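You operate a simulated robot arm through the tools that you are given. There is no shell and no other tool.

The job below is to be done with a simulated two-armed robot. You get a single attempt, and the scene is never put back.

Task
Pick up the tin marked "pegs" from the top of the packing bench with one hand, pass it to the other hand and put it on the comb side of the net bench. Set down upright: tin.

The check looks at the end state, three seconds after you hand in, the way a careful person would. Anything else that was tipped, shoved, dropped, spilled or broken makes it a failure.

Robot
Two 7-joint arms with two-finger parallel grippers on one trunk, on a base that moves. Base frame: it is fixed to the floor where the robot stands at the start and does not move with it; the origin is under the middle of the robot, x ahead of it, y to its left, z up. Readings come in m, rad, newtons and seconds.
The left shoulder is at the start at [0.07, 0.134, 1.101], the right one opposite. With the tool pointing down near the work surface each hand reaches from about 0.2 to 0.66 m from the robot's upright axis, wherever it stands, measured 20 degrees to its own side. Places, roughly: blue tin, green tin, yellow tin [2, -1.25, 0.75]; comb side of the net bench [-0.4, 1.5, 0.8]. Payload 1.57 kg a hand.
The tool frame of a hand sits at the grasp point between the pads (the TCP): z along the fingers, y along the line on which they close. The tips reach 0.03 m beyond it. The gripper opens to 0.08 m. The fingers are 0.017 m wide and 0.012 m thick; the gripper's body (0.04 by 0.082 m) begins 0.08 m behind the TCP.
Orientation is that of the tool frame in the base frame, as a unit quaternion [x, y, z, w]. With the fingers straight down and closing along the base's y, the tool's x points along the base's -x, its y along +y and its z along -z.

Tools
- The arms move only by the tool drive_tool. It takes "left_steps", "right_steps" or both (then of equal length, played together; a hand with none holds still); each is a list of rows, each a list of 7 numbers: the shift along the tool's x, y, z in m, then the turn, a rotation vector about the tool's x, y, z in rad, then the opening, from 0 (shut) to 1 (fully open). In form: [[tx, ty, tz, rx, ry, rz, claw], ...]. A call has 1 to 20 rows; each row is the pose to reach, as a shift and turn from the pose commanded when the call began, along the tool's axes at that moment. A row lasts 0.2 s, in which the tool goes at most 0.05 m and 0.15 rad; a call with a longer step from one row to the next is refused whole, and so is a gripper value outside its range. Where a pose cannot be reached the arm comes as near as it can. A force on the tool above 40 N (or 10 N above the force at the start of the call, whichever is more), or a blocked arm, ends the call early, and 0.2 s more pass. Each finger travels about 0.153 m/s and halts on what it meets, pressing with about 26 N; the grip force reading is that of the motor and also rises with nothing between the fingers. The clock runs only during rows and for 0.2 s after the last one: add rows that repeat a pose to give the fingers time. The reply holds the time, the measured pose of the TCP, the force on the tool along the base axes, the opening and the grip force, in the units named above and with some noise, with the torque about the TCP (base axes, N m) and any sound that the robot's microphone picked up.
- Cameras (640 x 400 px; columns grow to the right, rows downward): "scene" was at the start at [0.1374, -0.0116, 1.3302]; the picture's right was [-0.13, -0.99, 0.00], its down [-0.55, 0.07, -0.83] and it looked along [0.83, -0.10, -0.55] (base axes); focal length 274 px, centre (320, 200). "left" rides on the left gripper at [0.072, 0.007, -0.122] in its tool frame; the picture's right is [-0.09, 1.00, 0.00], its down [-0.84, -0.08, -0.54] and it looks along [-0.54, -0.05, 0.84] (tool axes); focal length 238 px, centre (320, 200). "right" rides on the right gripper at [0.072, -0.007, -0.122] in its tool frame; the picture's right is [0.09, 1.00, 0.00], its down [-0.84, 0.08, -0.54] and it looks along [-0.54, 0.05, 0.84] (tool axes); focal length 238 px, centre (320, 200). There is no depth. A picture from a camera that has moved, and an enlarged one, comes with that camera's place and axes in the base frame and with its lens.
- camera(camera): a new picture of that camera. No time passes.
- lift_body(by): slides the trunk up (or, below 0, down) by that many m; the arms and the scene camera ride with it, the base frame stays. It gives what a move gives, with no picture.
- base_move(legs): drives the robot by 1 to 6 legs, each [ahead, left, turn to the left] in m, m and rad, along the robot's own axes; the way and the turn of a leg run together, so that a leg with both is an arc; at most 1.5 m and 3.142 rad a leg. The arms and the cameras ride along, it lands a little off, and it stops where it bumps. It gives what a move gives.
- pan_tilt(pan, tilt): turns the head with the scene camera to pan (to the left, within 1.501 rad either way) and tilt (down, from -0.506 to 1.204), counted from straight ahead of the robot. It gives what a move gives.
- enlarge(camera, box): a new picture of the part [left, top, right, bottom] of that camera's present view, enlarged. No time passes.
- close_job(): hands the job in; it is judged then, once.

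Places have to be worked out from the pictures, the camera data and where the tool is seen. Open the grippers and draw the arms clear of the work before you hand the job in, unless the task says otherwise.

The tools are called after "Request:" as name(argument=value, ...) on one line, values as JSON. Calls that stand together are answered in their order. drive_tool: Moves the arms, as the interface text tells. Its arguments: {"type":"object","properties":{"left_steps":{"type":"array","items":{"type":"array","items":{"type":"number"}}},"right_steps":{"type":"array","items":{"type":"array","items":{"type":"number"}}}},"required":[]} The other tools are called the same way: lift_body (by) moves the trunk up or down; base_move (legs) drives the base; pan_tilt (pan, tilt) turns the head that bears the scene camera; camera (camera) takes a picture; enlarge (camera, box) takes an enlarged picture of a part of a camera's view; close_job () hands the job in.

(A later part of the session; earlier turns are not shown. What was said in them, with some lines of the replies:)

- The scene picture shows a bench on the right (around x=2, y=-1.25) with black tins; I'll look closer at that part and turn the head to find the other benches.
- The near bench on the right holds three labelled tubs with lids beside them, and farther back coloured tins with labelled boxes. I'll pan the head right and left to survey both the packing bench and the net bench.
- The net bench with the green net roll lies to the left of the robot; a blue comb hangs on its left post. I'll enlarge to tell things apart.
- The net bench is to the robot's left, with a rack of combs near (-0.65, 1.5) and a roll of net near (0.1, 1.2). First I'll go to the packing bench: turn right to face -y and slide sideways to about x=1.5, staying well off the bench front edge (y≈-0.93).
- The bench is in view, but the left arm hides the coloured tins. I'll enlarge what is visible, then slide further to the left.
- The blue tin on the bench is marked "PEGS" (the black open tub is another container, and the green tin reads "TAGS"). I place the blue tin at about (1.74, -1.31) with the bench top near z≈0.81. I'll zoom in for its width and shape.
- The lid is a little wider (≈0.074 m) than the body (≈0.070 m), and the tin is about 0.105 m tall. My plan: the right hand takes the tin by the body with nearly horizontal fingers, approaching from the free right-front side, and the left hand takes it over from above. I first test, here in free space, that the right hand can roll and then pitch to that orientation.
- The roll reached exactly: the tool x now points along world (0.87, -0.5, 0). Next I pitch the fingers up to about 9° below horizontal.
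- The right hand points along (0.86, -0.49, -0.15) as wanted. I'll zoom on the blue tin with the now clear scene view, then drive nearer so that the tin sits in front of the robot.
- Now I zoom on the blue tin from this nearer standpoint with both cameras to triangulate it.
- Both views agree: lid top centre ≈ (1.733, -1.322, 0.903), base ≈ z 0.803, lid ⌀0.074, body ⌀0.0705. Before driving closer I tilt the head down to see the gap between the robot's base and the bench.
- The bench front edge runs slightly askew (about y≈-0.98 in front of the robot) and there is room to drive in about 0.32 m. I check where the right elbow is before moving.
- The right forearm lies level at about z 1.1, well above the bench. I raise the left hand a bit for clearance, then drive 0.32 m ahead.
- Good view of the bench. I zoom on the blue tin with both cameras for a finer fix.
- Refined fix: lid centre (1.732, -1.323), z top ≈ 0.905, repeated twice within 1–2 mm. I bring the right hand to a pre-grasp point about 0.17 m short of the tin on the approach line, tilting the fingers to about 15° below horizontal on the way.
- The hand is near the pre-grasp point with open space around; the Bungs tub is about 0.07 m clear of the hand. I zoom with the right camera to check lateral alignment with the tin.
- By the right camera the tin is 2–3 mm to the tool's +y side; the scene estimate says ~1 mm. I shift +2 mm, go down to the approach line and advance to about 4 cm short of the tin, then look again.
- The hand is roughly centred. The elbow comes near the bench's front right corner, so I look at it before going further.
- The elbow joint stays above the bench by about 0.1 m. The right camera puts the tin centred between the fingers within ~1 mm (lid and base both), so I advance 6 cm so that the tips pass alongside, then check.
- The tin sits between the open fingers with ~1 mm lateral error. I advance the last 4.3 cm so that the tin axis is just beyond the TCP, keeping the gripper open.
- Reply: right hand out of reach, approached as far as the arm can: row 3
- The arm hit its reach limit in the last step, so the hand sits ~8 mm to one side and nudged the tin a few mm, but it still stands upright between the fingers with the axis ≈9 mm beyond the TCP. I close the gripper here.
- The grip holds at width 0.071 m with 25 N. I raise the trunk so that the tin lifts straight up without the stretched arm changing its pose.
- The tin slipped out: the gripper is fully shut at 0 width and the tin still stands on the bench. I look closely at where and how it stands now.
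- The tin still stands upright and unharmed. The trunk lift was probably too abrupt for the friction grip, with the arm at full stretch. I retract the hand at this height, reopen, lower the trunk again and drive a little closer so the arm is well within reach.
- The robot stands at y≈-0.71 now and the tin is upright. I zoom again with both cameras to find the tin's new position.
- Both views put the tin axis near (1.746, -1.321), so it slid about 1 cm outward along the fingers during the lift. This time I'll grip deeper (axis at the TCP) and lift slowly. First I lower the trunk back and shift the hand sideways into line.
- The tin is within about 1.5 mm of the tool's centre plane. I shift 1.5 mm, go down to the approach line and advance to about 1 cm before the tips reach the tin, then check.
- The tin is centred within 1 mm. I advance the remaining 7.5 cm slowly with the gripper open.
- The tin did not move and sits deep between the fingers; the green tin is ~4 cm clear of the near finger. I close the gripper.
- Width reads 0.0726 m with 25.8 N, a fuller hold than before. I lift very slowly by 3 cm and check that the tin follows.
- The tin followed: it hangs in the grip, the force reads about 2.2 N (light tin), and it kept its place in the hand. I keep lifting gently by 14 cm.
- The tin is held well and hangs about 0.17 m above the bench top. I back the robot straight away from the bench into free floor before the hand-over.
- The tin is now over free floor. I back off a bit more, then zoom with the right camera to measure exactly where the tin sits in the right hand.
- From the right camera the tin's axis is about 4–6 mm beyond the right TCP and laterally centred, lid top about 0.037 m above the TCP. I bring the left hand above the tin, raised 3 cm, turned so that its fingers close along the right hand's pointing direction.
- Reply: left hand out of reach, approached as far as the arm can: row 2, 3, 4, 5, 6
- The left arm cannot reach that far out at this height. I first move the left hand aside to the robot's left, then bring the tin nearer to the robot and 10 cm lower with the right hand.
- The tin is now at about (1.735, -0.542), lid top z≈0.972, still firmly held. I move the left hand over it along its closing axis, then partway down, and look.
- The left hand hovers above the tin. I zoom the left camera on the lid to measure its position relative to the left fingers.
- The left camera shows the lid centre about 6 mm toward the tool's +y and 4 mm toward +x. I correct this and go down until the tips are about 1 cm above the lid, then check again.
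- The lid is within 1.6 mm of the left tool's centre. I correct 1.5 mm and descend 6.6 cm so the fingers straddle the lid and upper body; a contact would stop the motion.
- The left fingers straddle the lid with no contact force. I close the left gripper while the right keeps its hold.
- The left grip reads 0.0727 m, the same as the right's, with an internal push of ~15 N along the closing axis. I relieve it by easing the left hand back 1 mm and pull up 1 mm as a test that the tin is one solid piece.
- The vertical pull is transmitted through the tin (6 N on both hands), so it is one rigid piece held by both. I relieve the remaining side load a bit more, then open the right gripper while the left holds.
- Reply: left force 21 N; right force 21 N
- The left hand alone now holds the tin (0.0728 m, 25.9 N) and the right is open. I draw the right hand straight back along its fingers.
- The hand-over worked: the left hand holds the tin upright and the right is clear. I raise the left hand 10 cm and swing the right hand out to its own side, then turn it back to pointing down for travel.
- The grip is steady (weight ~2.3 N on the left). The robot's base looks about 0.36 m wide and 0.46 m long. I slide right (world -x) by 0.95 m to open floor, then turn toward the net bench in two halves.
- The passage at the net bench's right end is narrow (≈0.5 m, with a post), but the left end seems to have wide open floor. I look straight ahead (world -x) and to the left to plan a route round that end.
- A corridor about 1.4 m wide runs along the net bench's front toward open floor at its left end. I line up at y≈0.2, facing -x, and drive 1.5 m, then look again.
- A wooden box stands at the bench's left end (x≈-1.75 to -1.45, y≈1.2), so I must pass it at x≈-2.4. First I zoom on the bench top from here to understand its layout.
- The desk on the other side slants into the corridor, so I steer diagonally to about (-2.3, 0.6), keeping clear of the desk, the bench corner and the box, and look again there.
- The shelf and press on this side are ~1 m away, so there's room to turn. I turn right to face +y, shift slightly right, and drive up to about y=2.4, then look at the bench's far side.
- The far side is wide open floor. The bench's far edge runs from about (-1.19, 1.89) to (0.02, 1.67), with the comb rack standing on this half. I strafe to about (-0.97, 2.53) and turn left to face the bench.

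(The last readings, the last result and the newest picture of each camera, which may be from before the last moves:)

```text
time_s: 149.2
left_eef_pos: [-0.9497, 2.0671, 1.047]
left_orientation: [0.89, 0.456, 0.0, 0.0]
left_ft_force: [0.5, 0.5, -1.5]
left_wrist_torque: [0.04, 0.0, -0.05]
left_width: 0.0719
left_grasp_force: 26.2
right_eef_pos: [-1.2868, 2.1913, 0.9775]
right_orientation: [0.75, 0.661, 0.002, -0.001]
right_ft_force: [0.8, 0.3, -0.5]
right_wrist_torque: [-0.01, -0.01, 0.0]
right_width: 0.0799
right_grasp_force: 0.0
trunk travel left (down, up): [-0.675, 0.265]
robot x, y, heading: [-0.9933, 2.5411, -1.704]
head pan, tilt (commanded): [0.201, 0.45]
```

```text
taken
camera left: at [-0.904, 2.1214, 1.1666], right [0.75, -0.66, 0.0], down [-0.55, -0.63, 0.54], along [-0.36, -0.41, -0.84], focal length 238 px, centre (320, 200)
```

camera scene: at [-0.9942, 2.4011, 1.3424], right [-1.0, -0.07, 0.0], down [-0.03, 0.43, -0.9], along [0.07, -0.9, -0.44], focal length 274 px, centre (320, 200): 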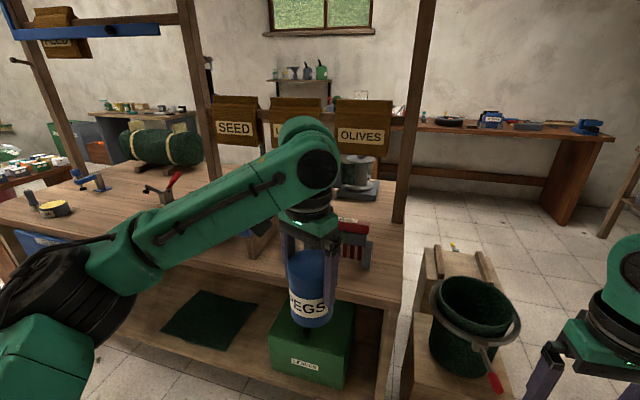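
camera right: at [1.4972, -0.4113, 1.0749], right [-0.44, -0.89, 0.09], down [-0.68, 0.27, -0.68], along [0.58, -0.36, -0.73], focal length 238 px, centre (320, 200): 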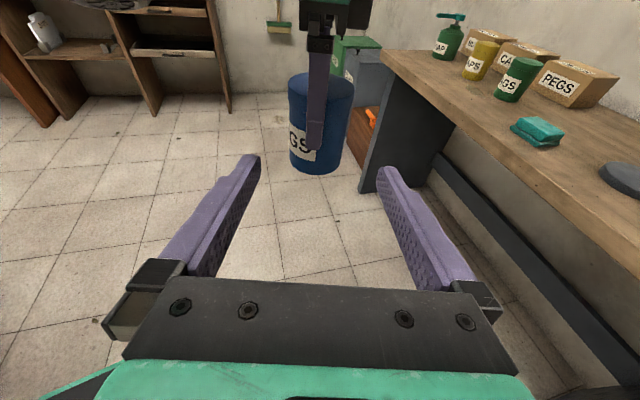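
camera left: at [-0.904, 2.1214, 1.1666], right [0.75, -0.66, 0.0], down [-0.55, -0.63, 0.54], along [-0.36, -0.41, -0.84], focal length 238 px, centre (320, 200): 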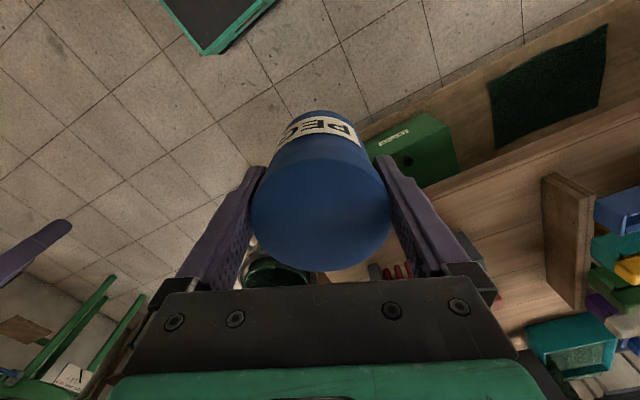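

The left grip width has crept from 0.0728 to 0.0719 m during the drive, so I zoom the left camera on the tin to see whether it is shifting between the fingers.

Request:
enlarge(camera="left", box=[220, 90, 420, 290])

Request:
enlarge(camera="scene", box=[240, 180, 400, 340])

```text
2.00 times, centred on (320, 190) of left
camera zoom: at [-0.904, 2.1214, 1.1666], right [0.75, -0.66, 0.0], down [-0.55, -0.63, 0.54], along [-0.36, -0.41, -0.84], focal length 477 px, centre (320, 220)
```

zoom: 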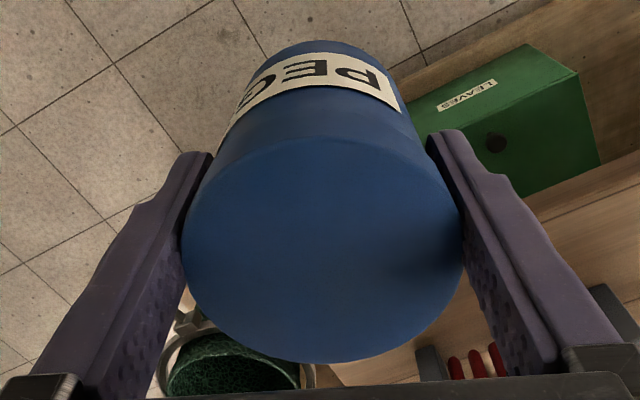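

```text
2.50 times, centred on (320, 260) of scene
camera zoom: at [-0.9942, 2.4011, 1.3424], right [-1.0, -0.07, 0.0], down [-0.03, 0.43, -0.9], along [0.07, -0.9, -0.44], focal length 684 px, centre (320, 50)
```

zoom: 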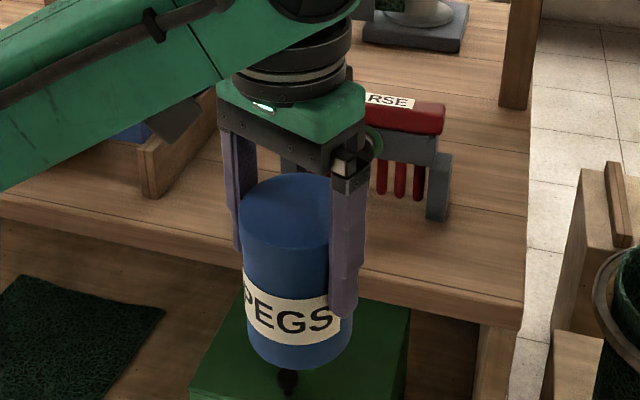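

The tin has crept about 2–3 mm outward in the fingers but is still well inside the pads; I'll keep further moves short and gentle. I pan the head to see the free space on this half of the bench.

Request:
pan_tilt(pan=0.75, tilt=0.4)

Request:
camera(camera="scene")

Request:
enlarge(camera="scene", box=[150, 110, 420, 290])

```text
time_s: 150.1
left_eef_pos: [-0.9508, 2.0684, 1.046]
left_orientation: [0.89, 0.456, -0.001, 0.0]
left_ft_force: [-0.4, 0.4, -2.0]
left_wrist_torque: [0.02, 0.02, -0.01]
left_width: 0.072
left_grasp_force: 25.6
right_eef_pos: [-1.287, 2.1918, 0.9777]
right_orientation: [0.751, 0.661, 0.002, -0.001]
right_ft_force: [0.6, -0.2, 0.2]
right_wrist_torque: [-0.01, -0.03, -0.01]
right_width: 0.0802
right_grasp_force: 0.2
trunk travel left (down, up): [-0.675, 0.265]
robot x, y, heading: [-0.9971, 2.5432, -1.701]
head pan, tilt (commanded): [0.75, 0.4]
```

```text
taken
camera scene: at [-0.9469, 2.4174, 1.3471], right [-0.81, -0.58, 0.0], down [-0.23, 0.32, -0.92], along [0.54, -0.75, -0.39], focal length 274 px, centre (320, 200)
```

scene: 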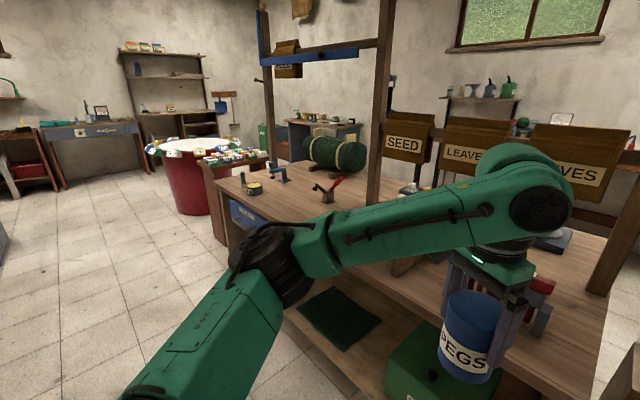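

```text
2.22 times, centred on (285, 200) of scene
camera zoom: at [-0.9469, 2.4174, 1.3471], right [-0.81, -0.58, 0.0], down [-0.23, 0.32, -0.92], along [0.54, -0.75, -0.39], focal length 608 px, centre (398, 200)
```

zoom: 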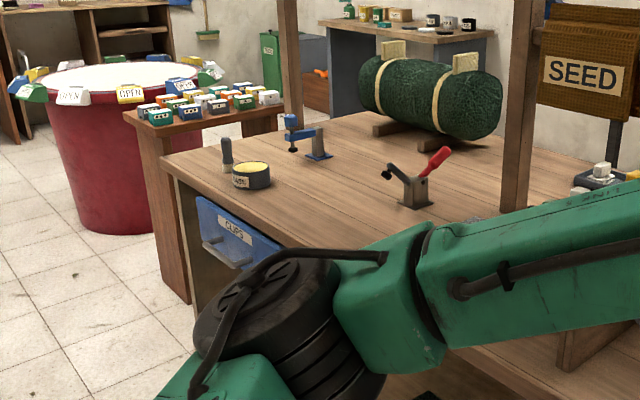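

Free bench surface on the comb half lies around x -0.3…0.05, y 1.42…1.6, between a toggle clamp (-0.25, 1.36), a yellow cup (0.15, 1.49) and the comb rack to the right. I strafe left about 0.75 m to face it.

Request:
base_move(legs=[[0, 0.75, -0.04]])

Request:
pan_tilt(pan=-0.3, tilt=0.6)

Request:
camera(camera="scene")

Request:
camera(camera="left")

Request:
camera(camera="right")

```text
time_s: 154.2
left_eef_pos: [-0.234, 1.9536, 1.0463]
left_orientation: [0.9, 0.435, 0.001, -0.001]
left_ft_force: [0.2, 0.4, -2.4]
left_wrist_torque: [0.01, -0.04, -0.01]
left_width: 0.0719
left_grasp_force: 25.7
right_eef_pos: [-0.5645, 2.0935, 0.9781]
right_orientation: [0.765, 0.644, 0.001, 0.0]
right_ft_force: [-0.5, 0.2, -0.2]
right_wrist_torque: [0.0, -0.04, -0.02]
right_width: 0.0801
right_grasp_force: 0.0
trunk travel left (down, up): [-0.675, 0.265]
robot x, y, heading: [-0.2541, 2.4276, -1.74]
head pan, tilt (commanded): [0.75, 0.4]
```

```text
time_s: 155.5
left_eef_pos: [-0.2335, 1.9538, 1.0462]
left_orientation: [0.901, 0.434, 0.0, 0.0]
left_ft_force: [-0.6, 0.5, -2.4]
left_wrist_torque: [-0.01, 0.02, -0.03]
left_width: 0.0721
left_grasp_force: 26.1
right_eef_pos: [-0.565, 2.0946, 0.9774]
right_orientation: [0.766, 0.643, 0.002, -0.001]
right_ft_force: [0.4, 0.4, -0.5]
right_wrist_torque: [0.01, -0.01, -0.01]
right_width: 0.0798
right_grasp_force: 0.1
trunk travel left (down, up): [-0.675, 0.265]
robot x, y, heading: [-0.2538, 2.4282, -1.75]
head pan, tilt (commanded): [-0.3, 0.6]
```

```text
taken
camera scene: at [-0.3042, 2.302, 1.3289], right [-0.89, 0.46, 0.0], down [0.26, 0.5, -0.82], along [-0.38, -0.73, -0.57], focal length 274 px, centre (320, 200)
```

scene: 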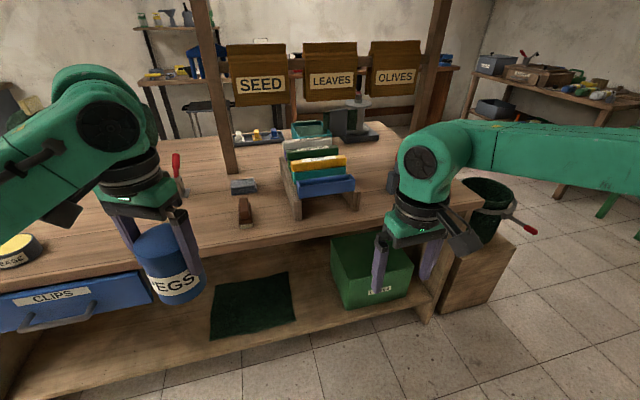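

```text
taken
camera left: at [-0.1849, 2.0051, 1.1666], right [0.72, -0.69, 0.0], down [-0.58, -0.61, 0.54], along [-0.38, -0.39, -0.84], focal length 238 px, centre (320, 200)
```

left: 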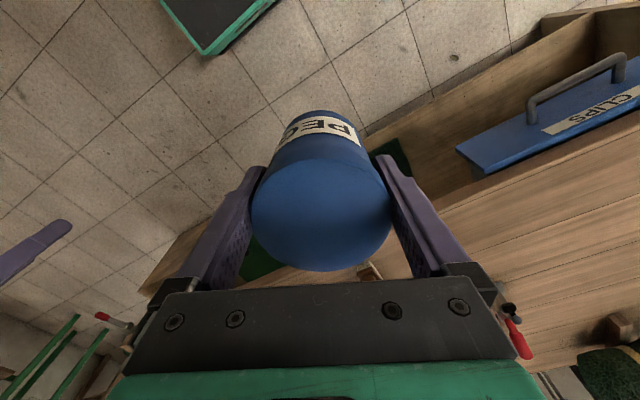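

```text
taken
camera right: at [-0.5585, 2.1658, 1.1001], right [1.0, -0.08, 0.0], down [-0.07, -0.84, 0.54], along [-0.04, -0.54, -0.84], focal length 238 px, centre (320, 200)
```

right: 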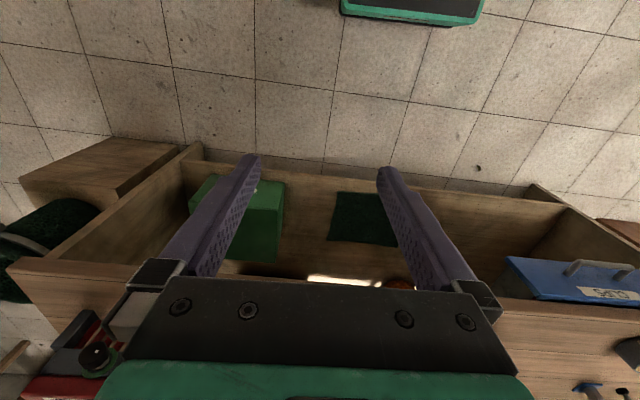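

The comb half is in clear view: comb rack near (-0.6, 1.6), a small brush (-0.40, 1.61), a grey block (-0.44, 1.43), toggle clamp (-0.24, 1.36). Free spot for the tin: about (-0.23, 1.53). I raise the empty right hand so that it passes well above the comb rack, then drive 0.35 m ahead.

Request:
drive_tool(right_steps=[[0, 0, -0.04, 0, 0, 0, 1], [0, 0, -0.08, 0, 0, 0, 1], [0, 0, -0.12, 0, 0, 0, 1], [0.03, 0, -0.15, 0, 0, 0, 1], [0.05, 0, -0.17, 0, 0, 0, 1], [0.05, 0, -0.17, 0, 0, 0, 1]])

Request:
base_move(legs=[[0.33, 0, 0]])

Request:
pan_tilt(pan=0.0, tilt=0.8)

Request:
camera(camera="scene")

Request:
camera(camera="left")

Request:
camera(camera="right")

```text
time_s: 156.9
left_eef_pos: [-0.2339, 1.9533, 1.0449]
left_orientation: [0.901, 0.435, 0.001, 0.0]
left_ft_force: [-0.1, 0.5, -2.4]
left_wrist_torque: [-0.01, 0.03, -0.02]
left_width: 0.0724
left_grasp_force: 25.7
right_eef_pos: [-0.5571, 2.1409, 1.1454]
right_orientation: [0.766, 0.643, 0.003, -0.001]
right_ft_force: [-0.2, -0.5, -0.7]
right_wrist_torque: [-0.01, 0.01, 0.02]
right_width: 0.0802
right_grasp_force: 0.0
trunk travel left (down, up): [-0.675, 0.265]
robot x, y, heading: [-0.2553, 2.4284, -1.745]
head pan, tilt (commanded): [-0.3, 0.6]
```

```text
time_s: 159.1
left_eef_pos: [-0.2856, 1.6276, 1.0457]
left_orientation: [0.899, 0.438, 0.0, 0.001]
left_ft_force: [0.3, -0.2, -1.5]
left_wrist_torque: [0.0, -0.04, 0.01]
left_width: 0.0716
left_grasp_force: 26.1
right_eef_pos: [-0.6112, 1.8121, 1.1463]
right_orientation: [0.763, 0.647, 0.002, 0.0]
right_ft_force: [-0.5, -0.2, 0.2]
right_wrist_torque: [-0.02, 0.01, 0.03]
right_width: 0.0801
right_grasp_force: 0.0
trunk travel left (down, up): [-0.675, 0.265]
robot x, y, heading: [-0.3101, 2.1037, -1.74]
head pan, tilt (commanded): [-0.3, 0.6]
```

```text
time_s: 159.9
left_eef_pos: [-0.2872, 1.6247, 1.0458]
left_orientation: [0.898, 0.439, 0.0, 0.0]
left_ft_force: [-0.4, -0.4, -3.2]
left_wrist_torque: [-0.01, -0.02, 0.0]
left_width: 0.0721
left_grasp_force: 25.8
right_eef_pos: [-0.6113, 1.8118, 1.1454]
right_orientation: [0.763, 0.646, 0.002, -0.001]
right_ft_force: [0.1, 0.1, -0.3]
right_wrist_torque: [0.04, -0.04, 0.02]
right_width: 0.0799
right_grasp_force: 0.1
trunk travel left (down, up): [-0.675, 0.265]
robot x, y, heading: [-0.3143, 2.1067, -1.738]
head pan, tilt (commanded): [0.0, 0.799]
```

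```text
taken
camera scene: at [-0.3333, 1.9729, 1.312], right [-0.99, 0.17, 0.0], down [0.12, 0.71, -0.7], along [-0.12, -0.69, -0.72], focal length 274 px, centre (320, 200)
```

scene: 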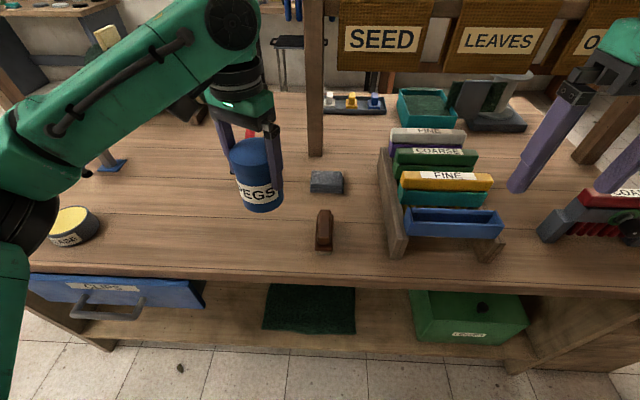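

```text
taken
camera left: at [-0.2375, 1.6777, 1.1665], right [0.73, -0.69, 0.0], down [-0.58, -0.61, 0.54], along [-0.37, -0.39, -0.84], focal length 238 px, centre (320, 200)
```

left: 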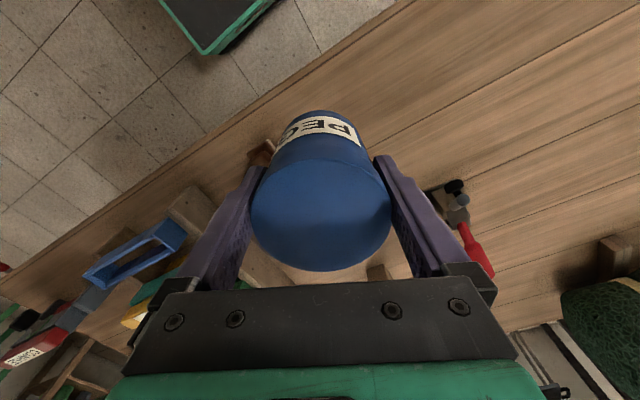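

```text
taken
camera right: at [-0.6054, 1.8828, 1.268], right [1.0, -0.07, 0.0], down [-0.06, -0.84, 0.54], along [-0.04, -0.54, -0.84], focal length 238 px, centre (320, 200)
```

right: 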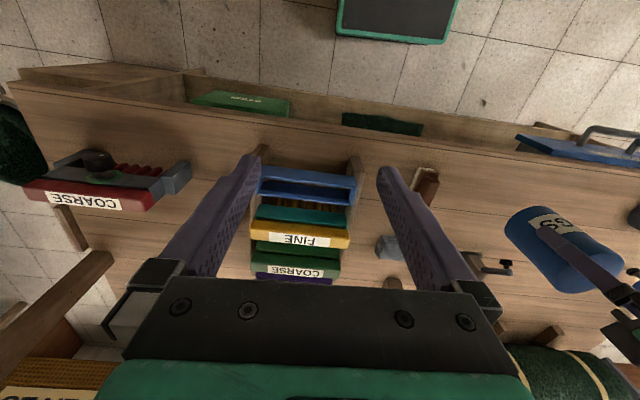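

The combs labelled FINE and COARSE stand on this half, confirming it's the comb side. The tin hangs over (-0.29, 1.62); I move it sideways to about (-0.22, 1.54), with clear bench all round, coming down 4 cm on the way.

Request:
drive_tool(left_steps=[[-0.002, 0.0105, 0.003, 0, 0, 0, 0], [-0.005, 0.0265, 0.009, 0, 0, 0, 0], [-0.009, 0.0475, 0.017, 0, 0, 0, 0], [-0.013, 0.069, 0.026, 0, 0, 0, 0], [-0.017, 0.09, 0.034, 0, 0, 0, 0], [-0.0196, 0.105, 0.04, 0, 0, 0, 0], [-0.0196, 0.105, 0.04, 0, 0, 0, 0]])

Request:
camera(camera="left")

Request:
camera(camera="scene")

Request:
camera(camera="right")

```text
time_s: 161.5
left_eef_pos: [-0.2147, 1.5448, 1.0052]
left_orientation: [0.899, 0.438, 0.001, 0.0]
left_ft_force: [0.4, 0.5, -2.4]
left_wrist_torque: [0.01, -0.01, -0.01]
left_width: 0.0721
left_grasp_force: 26.0
right_eef_pos: [-0.6115, 1.8112, 1.1456]
right_orientation: [0.763, 0.646, 0.002, 0.0]
right_ft_force: [0.2, 0.2, 0.6]
right_wrist_torque: [0.01, -0.02, 0.02]
right_width: 0.0803
right_grasp_force: 0.1
trunk travel left (down, up): [-0.675, 0.265]
robot x, y, heading: [-0.3108, 2.1059, -1.731]
head pan, tilt (commanded): [0.0, 0.799]
```

```text
taken
camera left: at [-0.166, 1.5969, 1.1263], right [0.73, -0.69, 0.0], down [-0.58, -0.61, 0.54], along [-0.37, -0.39, -0.84], focal length 238 px, centre (320, 200)
```

left: 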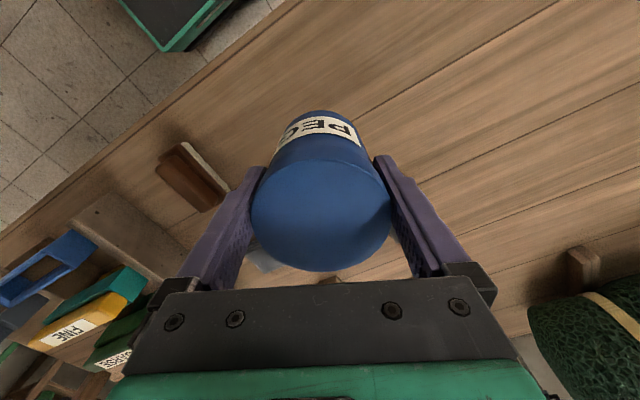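

```text
taken
camera scene: at [-0.3332, 1.9734, 1.312], right [-0.99, 0.16, 0.0], down [0.12, 0.71, -0.7], along [-0.11, -0.69, -0.72], focal length 274 px, centre (320, 200)
```

scene: 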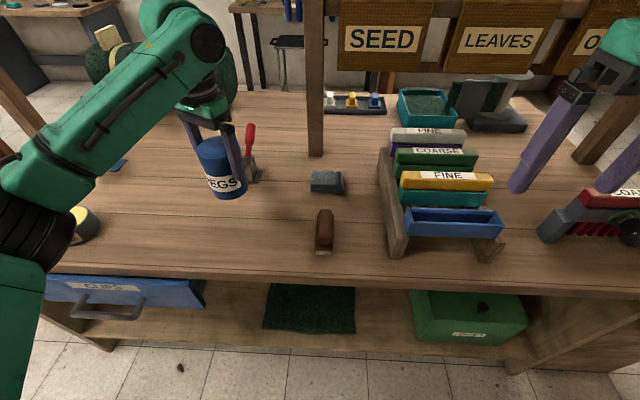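

```text
taken
camera right: at [-0.6053, 1.8832, 1.2681], right [1.0, -0.07, 0.0], down [-0.06, -0.84, 0.54], along [-0.04, -0.54, -0.84], focal length 238 px, centre (320, 200)
```

right: 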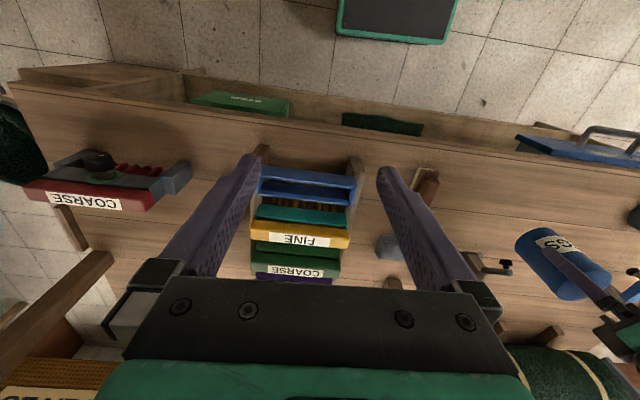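

The tin is over the chosen free spot with all neighbours over 10 cm away. I lower it by 10 cm, leaving about 3 cm to the bench.

Request:
drive_tool(left_steps=[[0, 0, 0.008, 0, 0, 0, 0], [0, 0, 0.025, 0, 0, 0, 0], [0, 0, 0.045, 0, 0, 0, 0], [0, 0, 0.065, 0, 0, 0, 0], [0, 0, 0.085, 0, 0, 0, 0], [0, 0, 0.1, 0, 0, 0, 0], [0, 0, 0.1, 0, 0, 0, 0]])

Request:
enlarge(camera="scene", box=[150, 100, 310, 260])

Request:
camera(camera="left")

Request:
enlarge(camera="right", box=[470, 190, 640, 340])

```text
time_s: 163.1
left_eef_pos: [-0.2148, 1.5471, 0.9055]
left_orientation: [0.899, 0.438, 0.0, 0.0]
left_ft_force: [-0.4, 0.2, -2.6]
left_wrist_torque: [0.04, -0.01, -0.01]
left_width: 0.0718
left_grasp_force: 25.5
right_eef_pos: [-0.6114, 1.811, 1.1457]
right_orientation: [0.763, 0.646, 0.002, -0.001]
right_ft_force: [0.1, -0.3, -0.3]
right_wrist_torque: [0.0, 0.0, 0.01]
right_width: 0.0801
right_grasp_force: 0.1
trunk travel left (down, up): [-0.675, 0.265]
robot x, y, heading: [-0.3088, 2.1046, -1.734]
head pan, tilt (commanded): [0.0, 0.799]
```

```text
2.50 times, centred on (230, 180) of scene
camera zoom: at [-0.3331, 1.9733, 1.312], right [-0.99, 0.16, 0.0], down [0.12, 0.71, -0.7], along [-0.11, -0.69, -0.72], focal length 684 px, centre (545, 250)
```

zoom: 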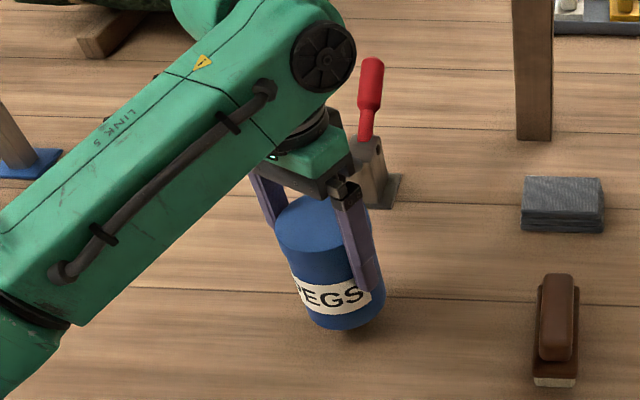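

```text
taken
camera left: at [-0.166, 1.5989, 1.0269], right [0.73, -0.69, 0.0], down [-0.58, -0.61, 0.54], along [-0.37, -0.39, -0.84], focal length 238 px, centre (320, 200)
```

left: 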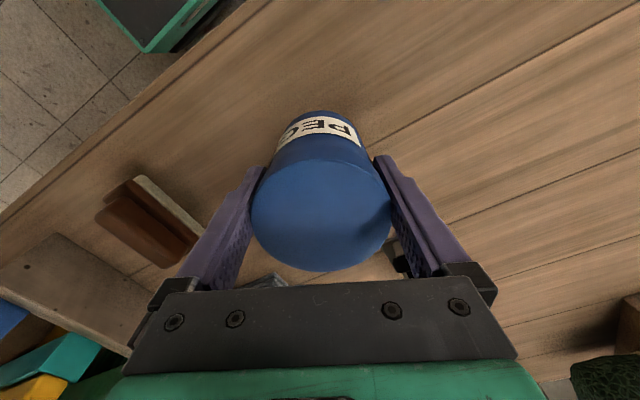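

```text
2.67 times, centred on (555, 265) of right
camera zoom: at [-0.6052, 1.8831, 1.2681], right [1.0, -0.07, 0.0], down [-0.06, -0.84, 0.54], along [-0.04, -0.54, -0.84], focal length 636 px, centre (-307, 27)
```

zoom: 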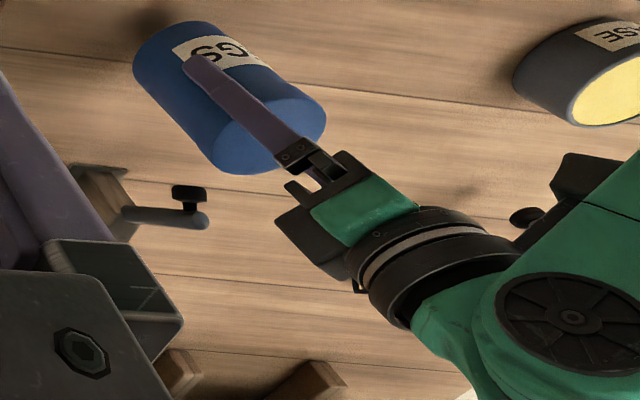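

All clear around the tin. I lower slowly in 4 mm steps, watching the force for touchdown.

Request:
drive_tool(left_steps=[[0, 0, 0.004, 0, 0, 0, 0], [0, 0, 0.008, 0, 0, 0, 0], [0, 0, 0.012, 0, 0, 0, 0], [0, 0, 0.016, 0, 0, 0, 0], [0, 0, 0.02, 0, 0, 0, 0], [0, 0, 0.02, 0, 0, 0, 0]])

Request:
enlarge(camera="right", box=[500, 190, 610, 290])

Request:
enlarge(camera="scene", box=[190, 150, 290, 250])

```text
time_s: 164.5
left_eef_pos: [-0.2153, 1.547, 0.8856]
left_orientation: [0.898, 0.439, 0.0, -0.001]
left_ft_force: [-0.2, -0.7, -2.5]
left_wrist_torque: [-0.01, -0.02, 0.0]
left_width: 0.0716
left_grasp_force: 26.1
right_eef_pos: [-0.6099, 1.8116, 1.146]
right_orientation: [0.763, 0.646, 0.003, 0.0]
right_ft_force: [0.5, 0.1, -0.1]
right_wrist_torque: [0.03, 0.01, -0.01]
right_width: 0.0802
right_grasp_force: 0.0
trunk travel left (down, up): [-0.675, 0.265]
robot x, y, heading: [-0.3081, 2.1034, -1.737]
head pan, tilt (commanded): [0.0, 0.799]
```

```text
4.00 times, centred on (555, 240) of right
camera zoom: at [-0.6052, 1.883, 1.2681], right [1.0, -0.07, 0.0], down [-0.06, -0.84, 0.54], along [-0.04, -0.54, -0.84], focal length 953 px, centre (-620, 40)
```

zoom: 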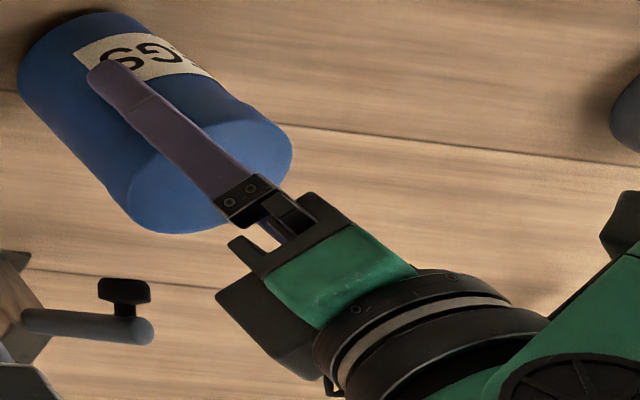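

```text
4.00 times, centred on (240, 200) of scene
camera zoom: at [-0.3331, 1.9731, 1.312], right [-0.99, 0.16, 0.0], down [0.12, 0.71, -0.7], along [-0.11, -0.69, -0.72], focal length 1094 px, centre (640, 200)
```

zoom: 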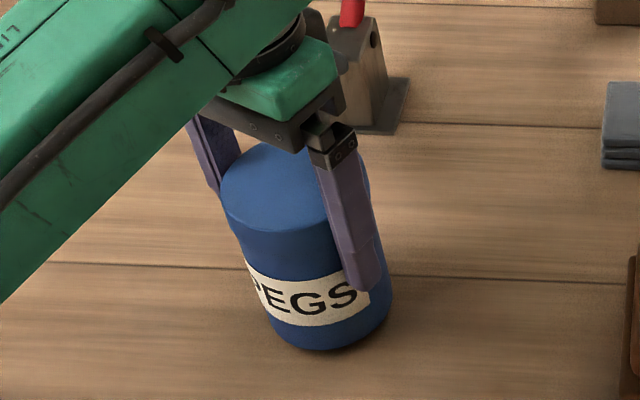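

Still hanging free (force -2.5 N). I continue in 2 mm steps.

Request:
drive_tool(left_steps=[[0, 0, 0.002, 0, 0, 0, 0], [0, 0, 0.004, 0, 0, 0, 0], [0, 0, 0.006, 0, 0, 0, 0], [0, 0, 0.006, 0, 0, 0, 0]])

```text
time_s: 165.5
left_eef_pos: [-0.2152, 1.5464, 0.8808]
left_orientation: [0.899, 0.438, 0.0, 0.0]
left_ft_force: [-1.0, -0.2, -2.4]
left_wrist_torque: [0.0, 0.0, -0.03]
left_width: 0.072
left_grasp_force: 25.9
right_eef_pos: [-0.6097, 1.8105, 1.146]
right_orientation: [0.763, 0.647, 0.002, -0.001]
right_ft_force: [-0.1, -0.2, 0.6]
right_wrist_torque: [0.02, 0.02, 0.05]
right_width: 0.08
right_grasp_force: 0.1
trunk travel left (down, up): [-0.675, 0.265]
robot x, y, heading: [-0.3112, 2.1024, -1.739]
head pan, tilt (commanded): [0.0, 0.799]
```

Force unchanged at -2.4 N, so the tin has not touched yet; I go on in 2 mm steps.

Request:
drive_tool(left_steps=[[0, 0, 0.002, 0, 0, 0, 0], [0, 0, 0.004, 0, 0, 0, 0], [0, 0, 0.004, 0, 0, 0, 0]])

Request:
enlarge(camera="scene", box=[190, 150, 290, 250])

```text
time_s: 166.3
left_eef_pos: [-0.216, 1.5461, 0.8793]
left_orientation: [0.899, 0.439, -0.001, 0.004]
left_ft_force: [2.1, -4.8, 17.8]
left_wrist_torque: [0.09, 0.09, 0.1]
left_width: 0.072
left_grasp_force: 26.4
right_eef_pos: [-0.6107, 1.8135, 1.1466]
right_orientation: [0.764, 0.646, 0.002, 0.0]
right_ft_force: [-0.9, -0.1, -0.1]
right_wrist_torque: [-0.02, -0.04, 0.01]
right_width: 0.0799
right_grasp_force: 0.1
trunk travel left (down, up): [-0.675, 0.265]
robot x, y, heading: [-0.3154, 2.1023, -1.735]
head pan, tilt (commanded): [0.0, 0.799]
```

```text
4.00 times, centred on (240, 200) of scene
camera zoom: at [-0.3333, 1.9755, 1.3125], right [-0.99, 0.16, 0.0], down [0.12, 0.71, -0.7], along [-0.11, -0.69, -0.72], focal length 1094 px, centre (640, 200)
```

zoom: 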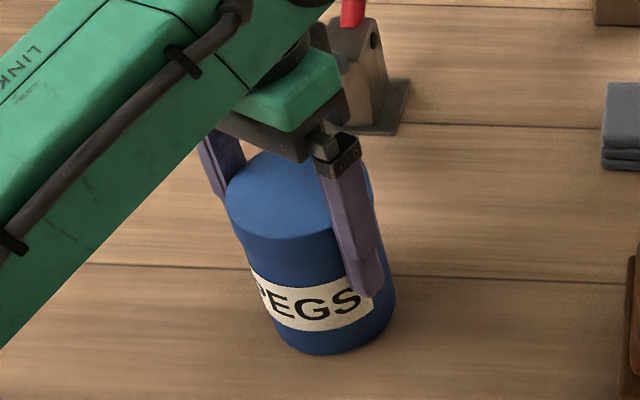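

The tin touched down (force +18 N, the motion stopped itself). I ease up 2 mm to take off the pressure before releasing.

Request:
drive_tool(left_steps=[[0, 0, -0.001, 0, 0, 0, 0], [0, 0, -0.002, 0, 0, 0, 0], [0, 0, -0.002, 0, 0, 0, 0]])

```text
time_s: 167.1
left_eef_pos: [-0.2169, 1.5463, 0.8779]
left_orientation: [0.899, 0.438, 0.0, 0.001]
left_ft_force: [1.2, -6.7, 13.8]
left_wrist_torque: [-0.56, 0.29, 0.15]
left_width: 0.0718
left_grasp_force: 25.9
right_eef_pos: [-0.6106, 1.8126, 1.1461]
right_orientation: [0.763, 0.646, 0.0, 0.0]
right_ft_force: [0.2, -0.6, -0.3]
right_wrist_torque: [0.01, 0.01, -0.02]
right_width: 0.0798
right_grasp_force: 0.0
trunk travel left (down, up): [-0.675, 0.265]
robot x, y, heading: [-0.3146, 2.1042, -1.738]
head pan, tilt (commanded): [0.0, 0.799]
```

Still pressing 14 N; I ease up another 1.5 mm.

Request:
drive_tool(left_steps=[[0, 0, -0.0008, 0, 0, 0, 0], [0, 0, -0.0015, 0, 0, 0, 0], [0, 0, -0.0015, 0, 0, 0, 0]])

Request:
enlarge(camera="scene", box=[190, 150, 290, 250])

Request:
enlarge(camera="right", box=[500, 190, 610, 290])

```text
time_s: 167.9
left_eef_pos: [-0.2173, 1.5477, 0.8778]
left_orientation: [0.899, 0.437, 0.001, -0.002]
left_ft_force: [-0.3, -2.1, 3.1]
left_wrist_torque: [-0.38, 0.1, 0.06]
left_width: 0.0718
left_grasp_force: 25.3
right_eef_pos: [-0.6111, 1.8112, 1.1455]
right_orientation: [0.763, 0.646, 0.001, 0.0]
right_ft_force: [-0.8, -1.1, 0.0]
right_wrist_torque: [-0.01, -0.01, -0.02]
right_width: 0.08
right_grasp_force: 0.0
trunk travel left (down, up): [-0.675, 0.265]
robot x, y, heading: [-0.3087, 2.1032, -1.738]
head pan, tilt (commanded): [0.0, 0.799]
```

```text
4.00 times, centred on (240, 200) of scene
camera zoom: at [-0.3332, 1.974, 1.312], right [-0.99, 0.16, 0.0], down [0.12, 0.71, -0.7], along [-0.11, -0.69, -0.72], focal length 1094 px, centre (640, 200)
```

zoom: 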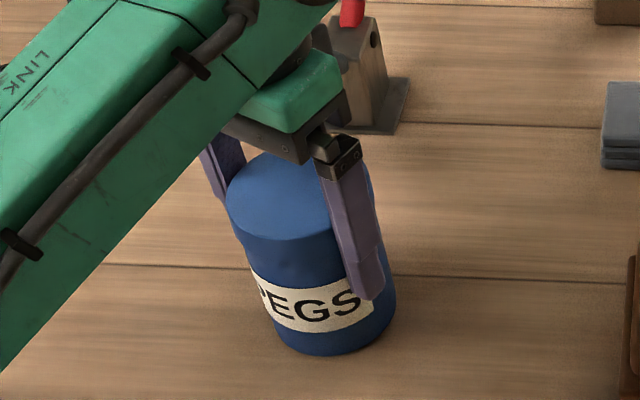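

```text
4.00 times, centred on (555, 240) of right
camera zoom: at [-0.6053, 1.8838, 1.2682], right [1.0, -0.07, 0.0], down [-0.06, -0.84, 0.54], along [-0.04, -0.54, -0.84], focal length 953 px, centre (-620, 40)
```

zoom: 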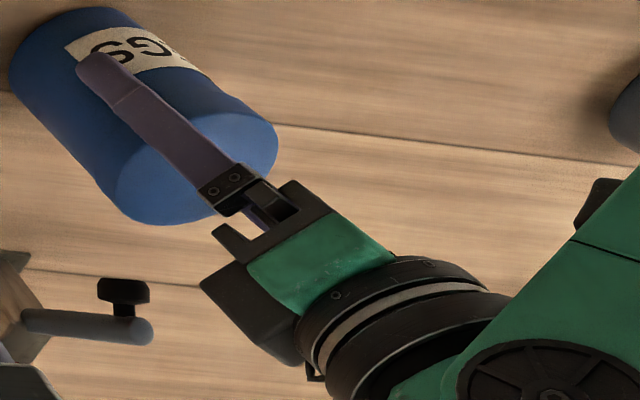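

Only a light press remains (≈3 N). I open the left gripper gradually to release the tin.

Request:
drive_tool(left_steps=[[0, 0, 0, 0, 0, 0, 0.91], [0, 0, 0, 0, 0, 0, 0.94], [0, 0, 0, 0, 0, 0, 0.97], [0, 0, 0, 0, 0, 0, 1], [0, 0, 0, 0, 0, 0, 1]])

Request:
camera(camera="left")

Request:
enlarge(camera="scene", box=[190, 150, 290, 250])

Request:
enlarge(camera="right", box=[500, 190, 610, 290])

```text
time_s: 169.1
left_eef_pos: [-0.2167, 1.5454, 0.8786]
left_orientation: [0.899, 0.438, 0.0, 0.0]
left_ft_force: [-0.3, -0.1, 0.4]
left_wrist_torque: [0.0, 0.01, 0.01]
left_width: 0.08
left_grasp_force: 0.1
right_eef_pos: [-0.6112, 1.8119, 1.1459]
right_orientation: [0.763, 0.646, 0.002, 0.0]
right_ft_force: [1.1, 0.0, -0.7]
right_wrist_torque: [0.0, -0.02, -0.01]
right_width: 0.08
right_grasp_force: 0.2
trunk travel left (down, up): [-0.675, 0.265]
robot x, y, heading: [-0.3074, 2.1023, -1.74]
head pan, tilt (commanded): [0.0, 0.799]
```

```text
taken
camera left: at [-0.1676, 1.5982, 0.9996], right [0.73, -0.69, 0.0], down [-0.58, -0.61, 0.54], along [-0.37, -0.39, -0.84], focal length 238 px, centre (320, 200)
```

left: 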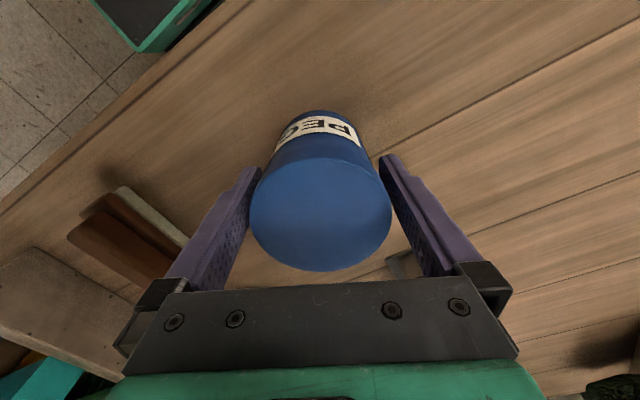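

```text
4.00 times, centred on (240, 200) of scene
camera zoom: at [-0.3331, 1.9735, 1.312], right [-0.99, 0.16, 0.0], down [0.12, 0.71, -0.7], along [-0.11, -0.69, -0.72], focal length 1094 px, centre (640, 200)
```

zoom: 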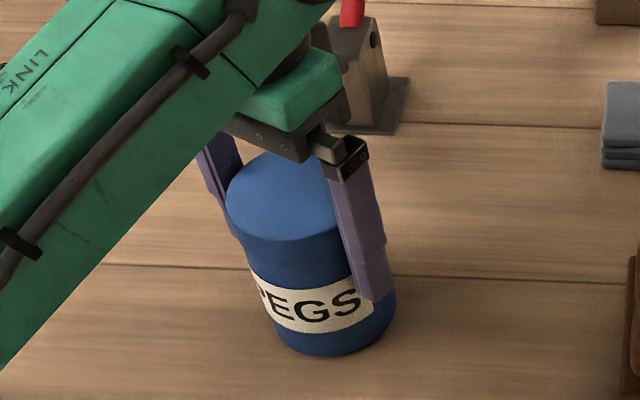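

```text
4.00 times, centred on (555, 240) of right
camera zoom: at [-0.6053, 1.8834, 1.2682], right [1.0, -0.07, 0.0], down [-0.06, -0.84, 0.54], along [-0.04, -0.54, -0.84], focal length 953 px, centre (-620, 40)
```

zoom: 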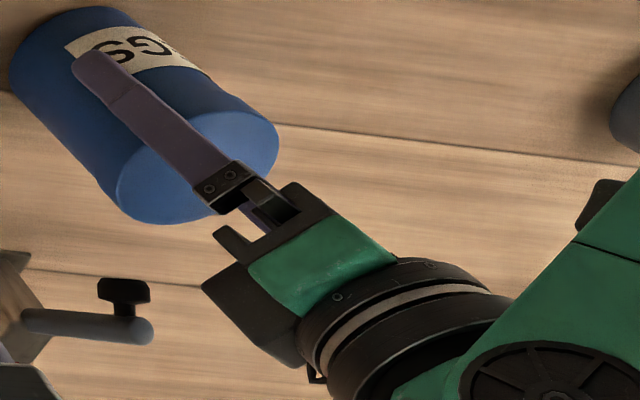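

The tin stands free on the bench, fingers fully open with zero force. I raise the left hand straight up slowly.

Request:
drive_tool(left_steps=[[0, 0, -0.008, 0, 0, 0, 1], [0, 0, -0.018, 0, 0, 0, 1], [0, 0, -0.03, 0, 0, 0, 1], [0, 0, -0.045, 0, 0, 0, 1], [0, 0, -0.065, 0, 0, 0, 1], [0, 0, -0.09, 0, 0, 0, 1], [0, 0, -0.12, 0, 0, 0, 1], [0, 0, -0.14, 0, 0, 0, 1], [0, 0, -0.14, 0, 0, 0, 1]])

Request:
camera(camera="left")

Request:
camera(camera="scene")

```text
time_s: 171.1
left_eef_pos: [-0.2153, 1.545, 1.0201]
left_orientation: [0.899, 0.438, 0.001, 0.0]
left_ft_force: [0.6, -0.2, -0.5]
left_wrist_torque: [-0.01, 0.02, 0.0]
left_width: 0.0801
left_grasp_force: 0.1
right_eef_pos: [-0.6105, 1.8117, 1.1458]
right_orientation: [0.764, 0.645, 0.002, 0.0]
right_ft_force: [0.1, -0.6, 1.2]
right_wrist_torque: [0.0, 0.02, -0.03]
right_width: 0.08
right_grasp_force: 0.1
trunk travel left (down, up): [-0.675, 0.265]
robot x, y, heading: [-0.3078, 2.1024, -1.739]
head pan, tilt (commanded): [0.0, 0.799]
```

```text
taken
camera left: at [-0.1666, 1.5976, 1.1409], right [0.73, -0.69, 0.0], down [-0.58, -0.61, 0.54], along [-0.37, -0.39, -0.84], focal length 238 px, centre (320, 200)
```

left: 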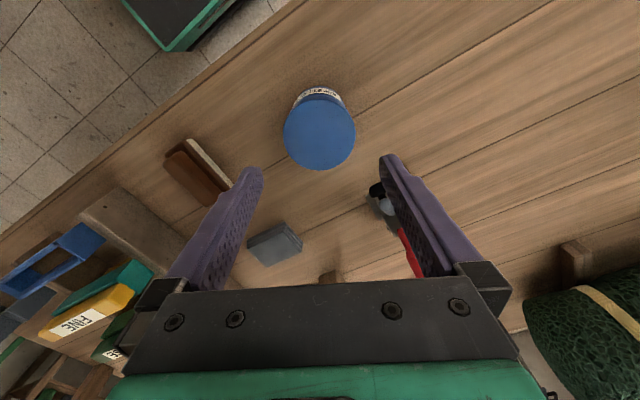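

```text
taken
camera scene: at [-0.3331, 1.9733, 1.312], right [-0.99, 0.16, 0.0], down [0.12, 0.71, -0.7], along [-0.11, -0.69, -0.72], focal length 274 px, centre (320, 200)
```

scene: 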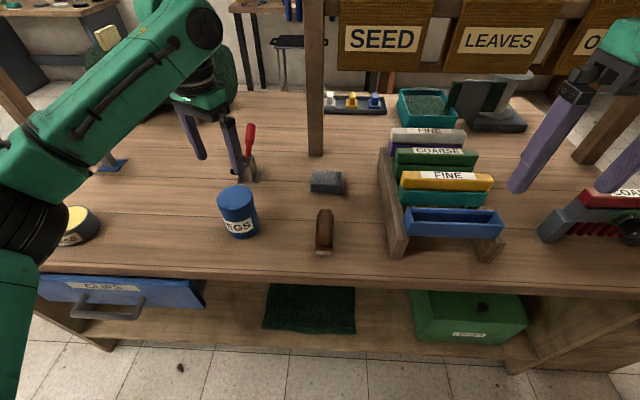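

The tin stands upright on the comb side, labelled "PEGS", with the neighbouring things untouched. I back the robot 0.4 m away so both arms are clear of the bench, then take a final look.

Request:
base_move(legs=[[-0.4, 0, 0]])

Request:
pan_tilt(pan=0.0, tilt=0.55)

Request:
camera(camera="scene")

Request:
enlarge(camera="scene", box=[200, 130, 400, 270])

```text
time_s: 173.6
left_eef_pos: [-0.1518, 1.9489, 1.0192]
left_orientation: [0.901, 0.434, 0.001, -0.001]
left_ft_force: [-0.1, 0.2, -0.9]
left_wrist_torque: [0.0, 0.0, -0.02]
left_width: 0.08
left_grasp_force: 0.1
right_eef_pos: [-0.5439, 2.2177, 1.1463]
right_orientation: [0.766, 0.643, 0.002, -0.002]
right_ft_force: [-0.3, 0.5, 0.1]
right_wrist_torque: [0.0, 0.0, -0.02]
right_width: 0.0798
right_grasp_force: 0.2
trunk travel left (down, up): [-0.675, 0.265]
robot x, y, heading: [-0.2444, 2.5079, -1.744]
head pan, tilt (commanded): [0.0, 0.799]
```

```text
time_s: 174.4
left_eef_pos: [-0.1501, 1.9489, 1.0207]
left_orientation: [0.901, 0.434, 0.0, 0.0]
left_ft_force: [0.3, -0.4, -0.5]
left_wrist_torque: [0.01, -0.01, -0.01]
left_width: 0.0799
left_grasp_force: 0.0
right_eef_pos: [-0.5444, 2.2175, 1.1444]
right_orientation: [0.766, 0.643, 0.003, -0.001]
right_ft_force: [-0.7, 0.4, -0.6]
right_wrist_torque: [0.02, 0.01, -0.01]
right_width: 0.0799
right_grasp_force: 0.0
trunk travel left (down, up): [-0.675, 0.265]
robot x, y, heading: [-0.2402, 2.5045, -1.741]
head pan, tilt (commanded): [0.0, 0.55]
```

```text
taken
camera scene: at [-0.2666, 2.3686, 1.3334], right [-0.98, 0.17, 0.0], down [0.09, 0.52, -0.85], along [-0.15, -0.84, -0.52], focal length 274 px, centre (320, 200)
```

scene: 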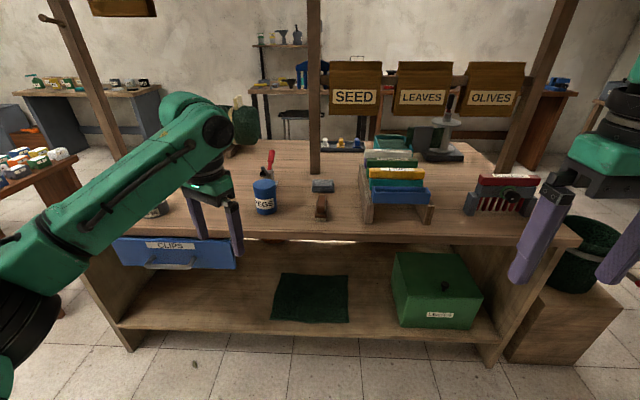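

```text
2.86 times, centred on (300, 200) of scene
camera zoom: at [-0.2666, 2.3686, 1.3334], right [-0.98, 0.17, 0.0], down [0.09, 0.52, -0.85], along [-0.15, -0.84, -0.52], focal length 782 px, centre (377, 200)
```

zoom: 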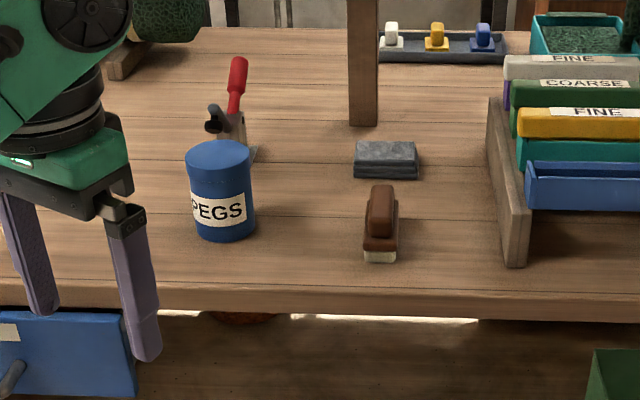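

The blue "PEGS" tin stands upright on the comb side of the net bench. Nothing around it has moved, both grippers are open and both arms are clear of the bench. I hand the job in.

Request:
close_job()

```text
The job is handed in.
```

The blue tin marked "PEGS" is now standing upright on the comb side of the net bench, next to the comb rack. The job has been handed in. The right hand picked the tin up from the packing bench and passed it to the left hand in mid-air, and the left hand set it down.

- **First lift slipped:** on the first try the tin slid out of the grip. It stayed upright and moved only about a centimetre on the packing bench. I gripped it deeper, lifted slowly, and it held.
- **Choosing the spot:** I took "comb side" to be the far half of the bench, because the FINE and COARSE combs stand there and it matches the location you gave. The tin has clear bench around it; the nearest item is a clamp about 10 cm away.
- **Other items:** nothing else looked moved or tipped in the pictures I took on the way or in the last look at the net bench. I did not take another look at the packing bench at the very end.

Before handing in, both grippers were open and the robot had backed about 0.4 m away from the bench.
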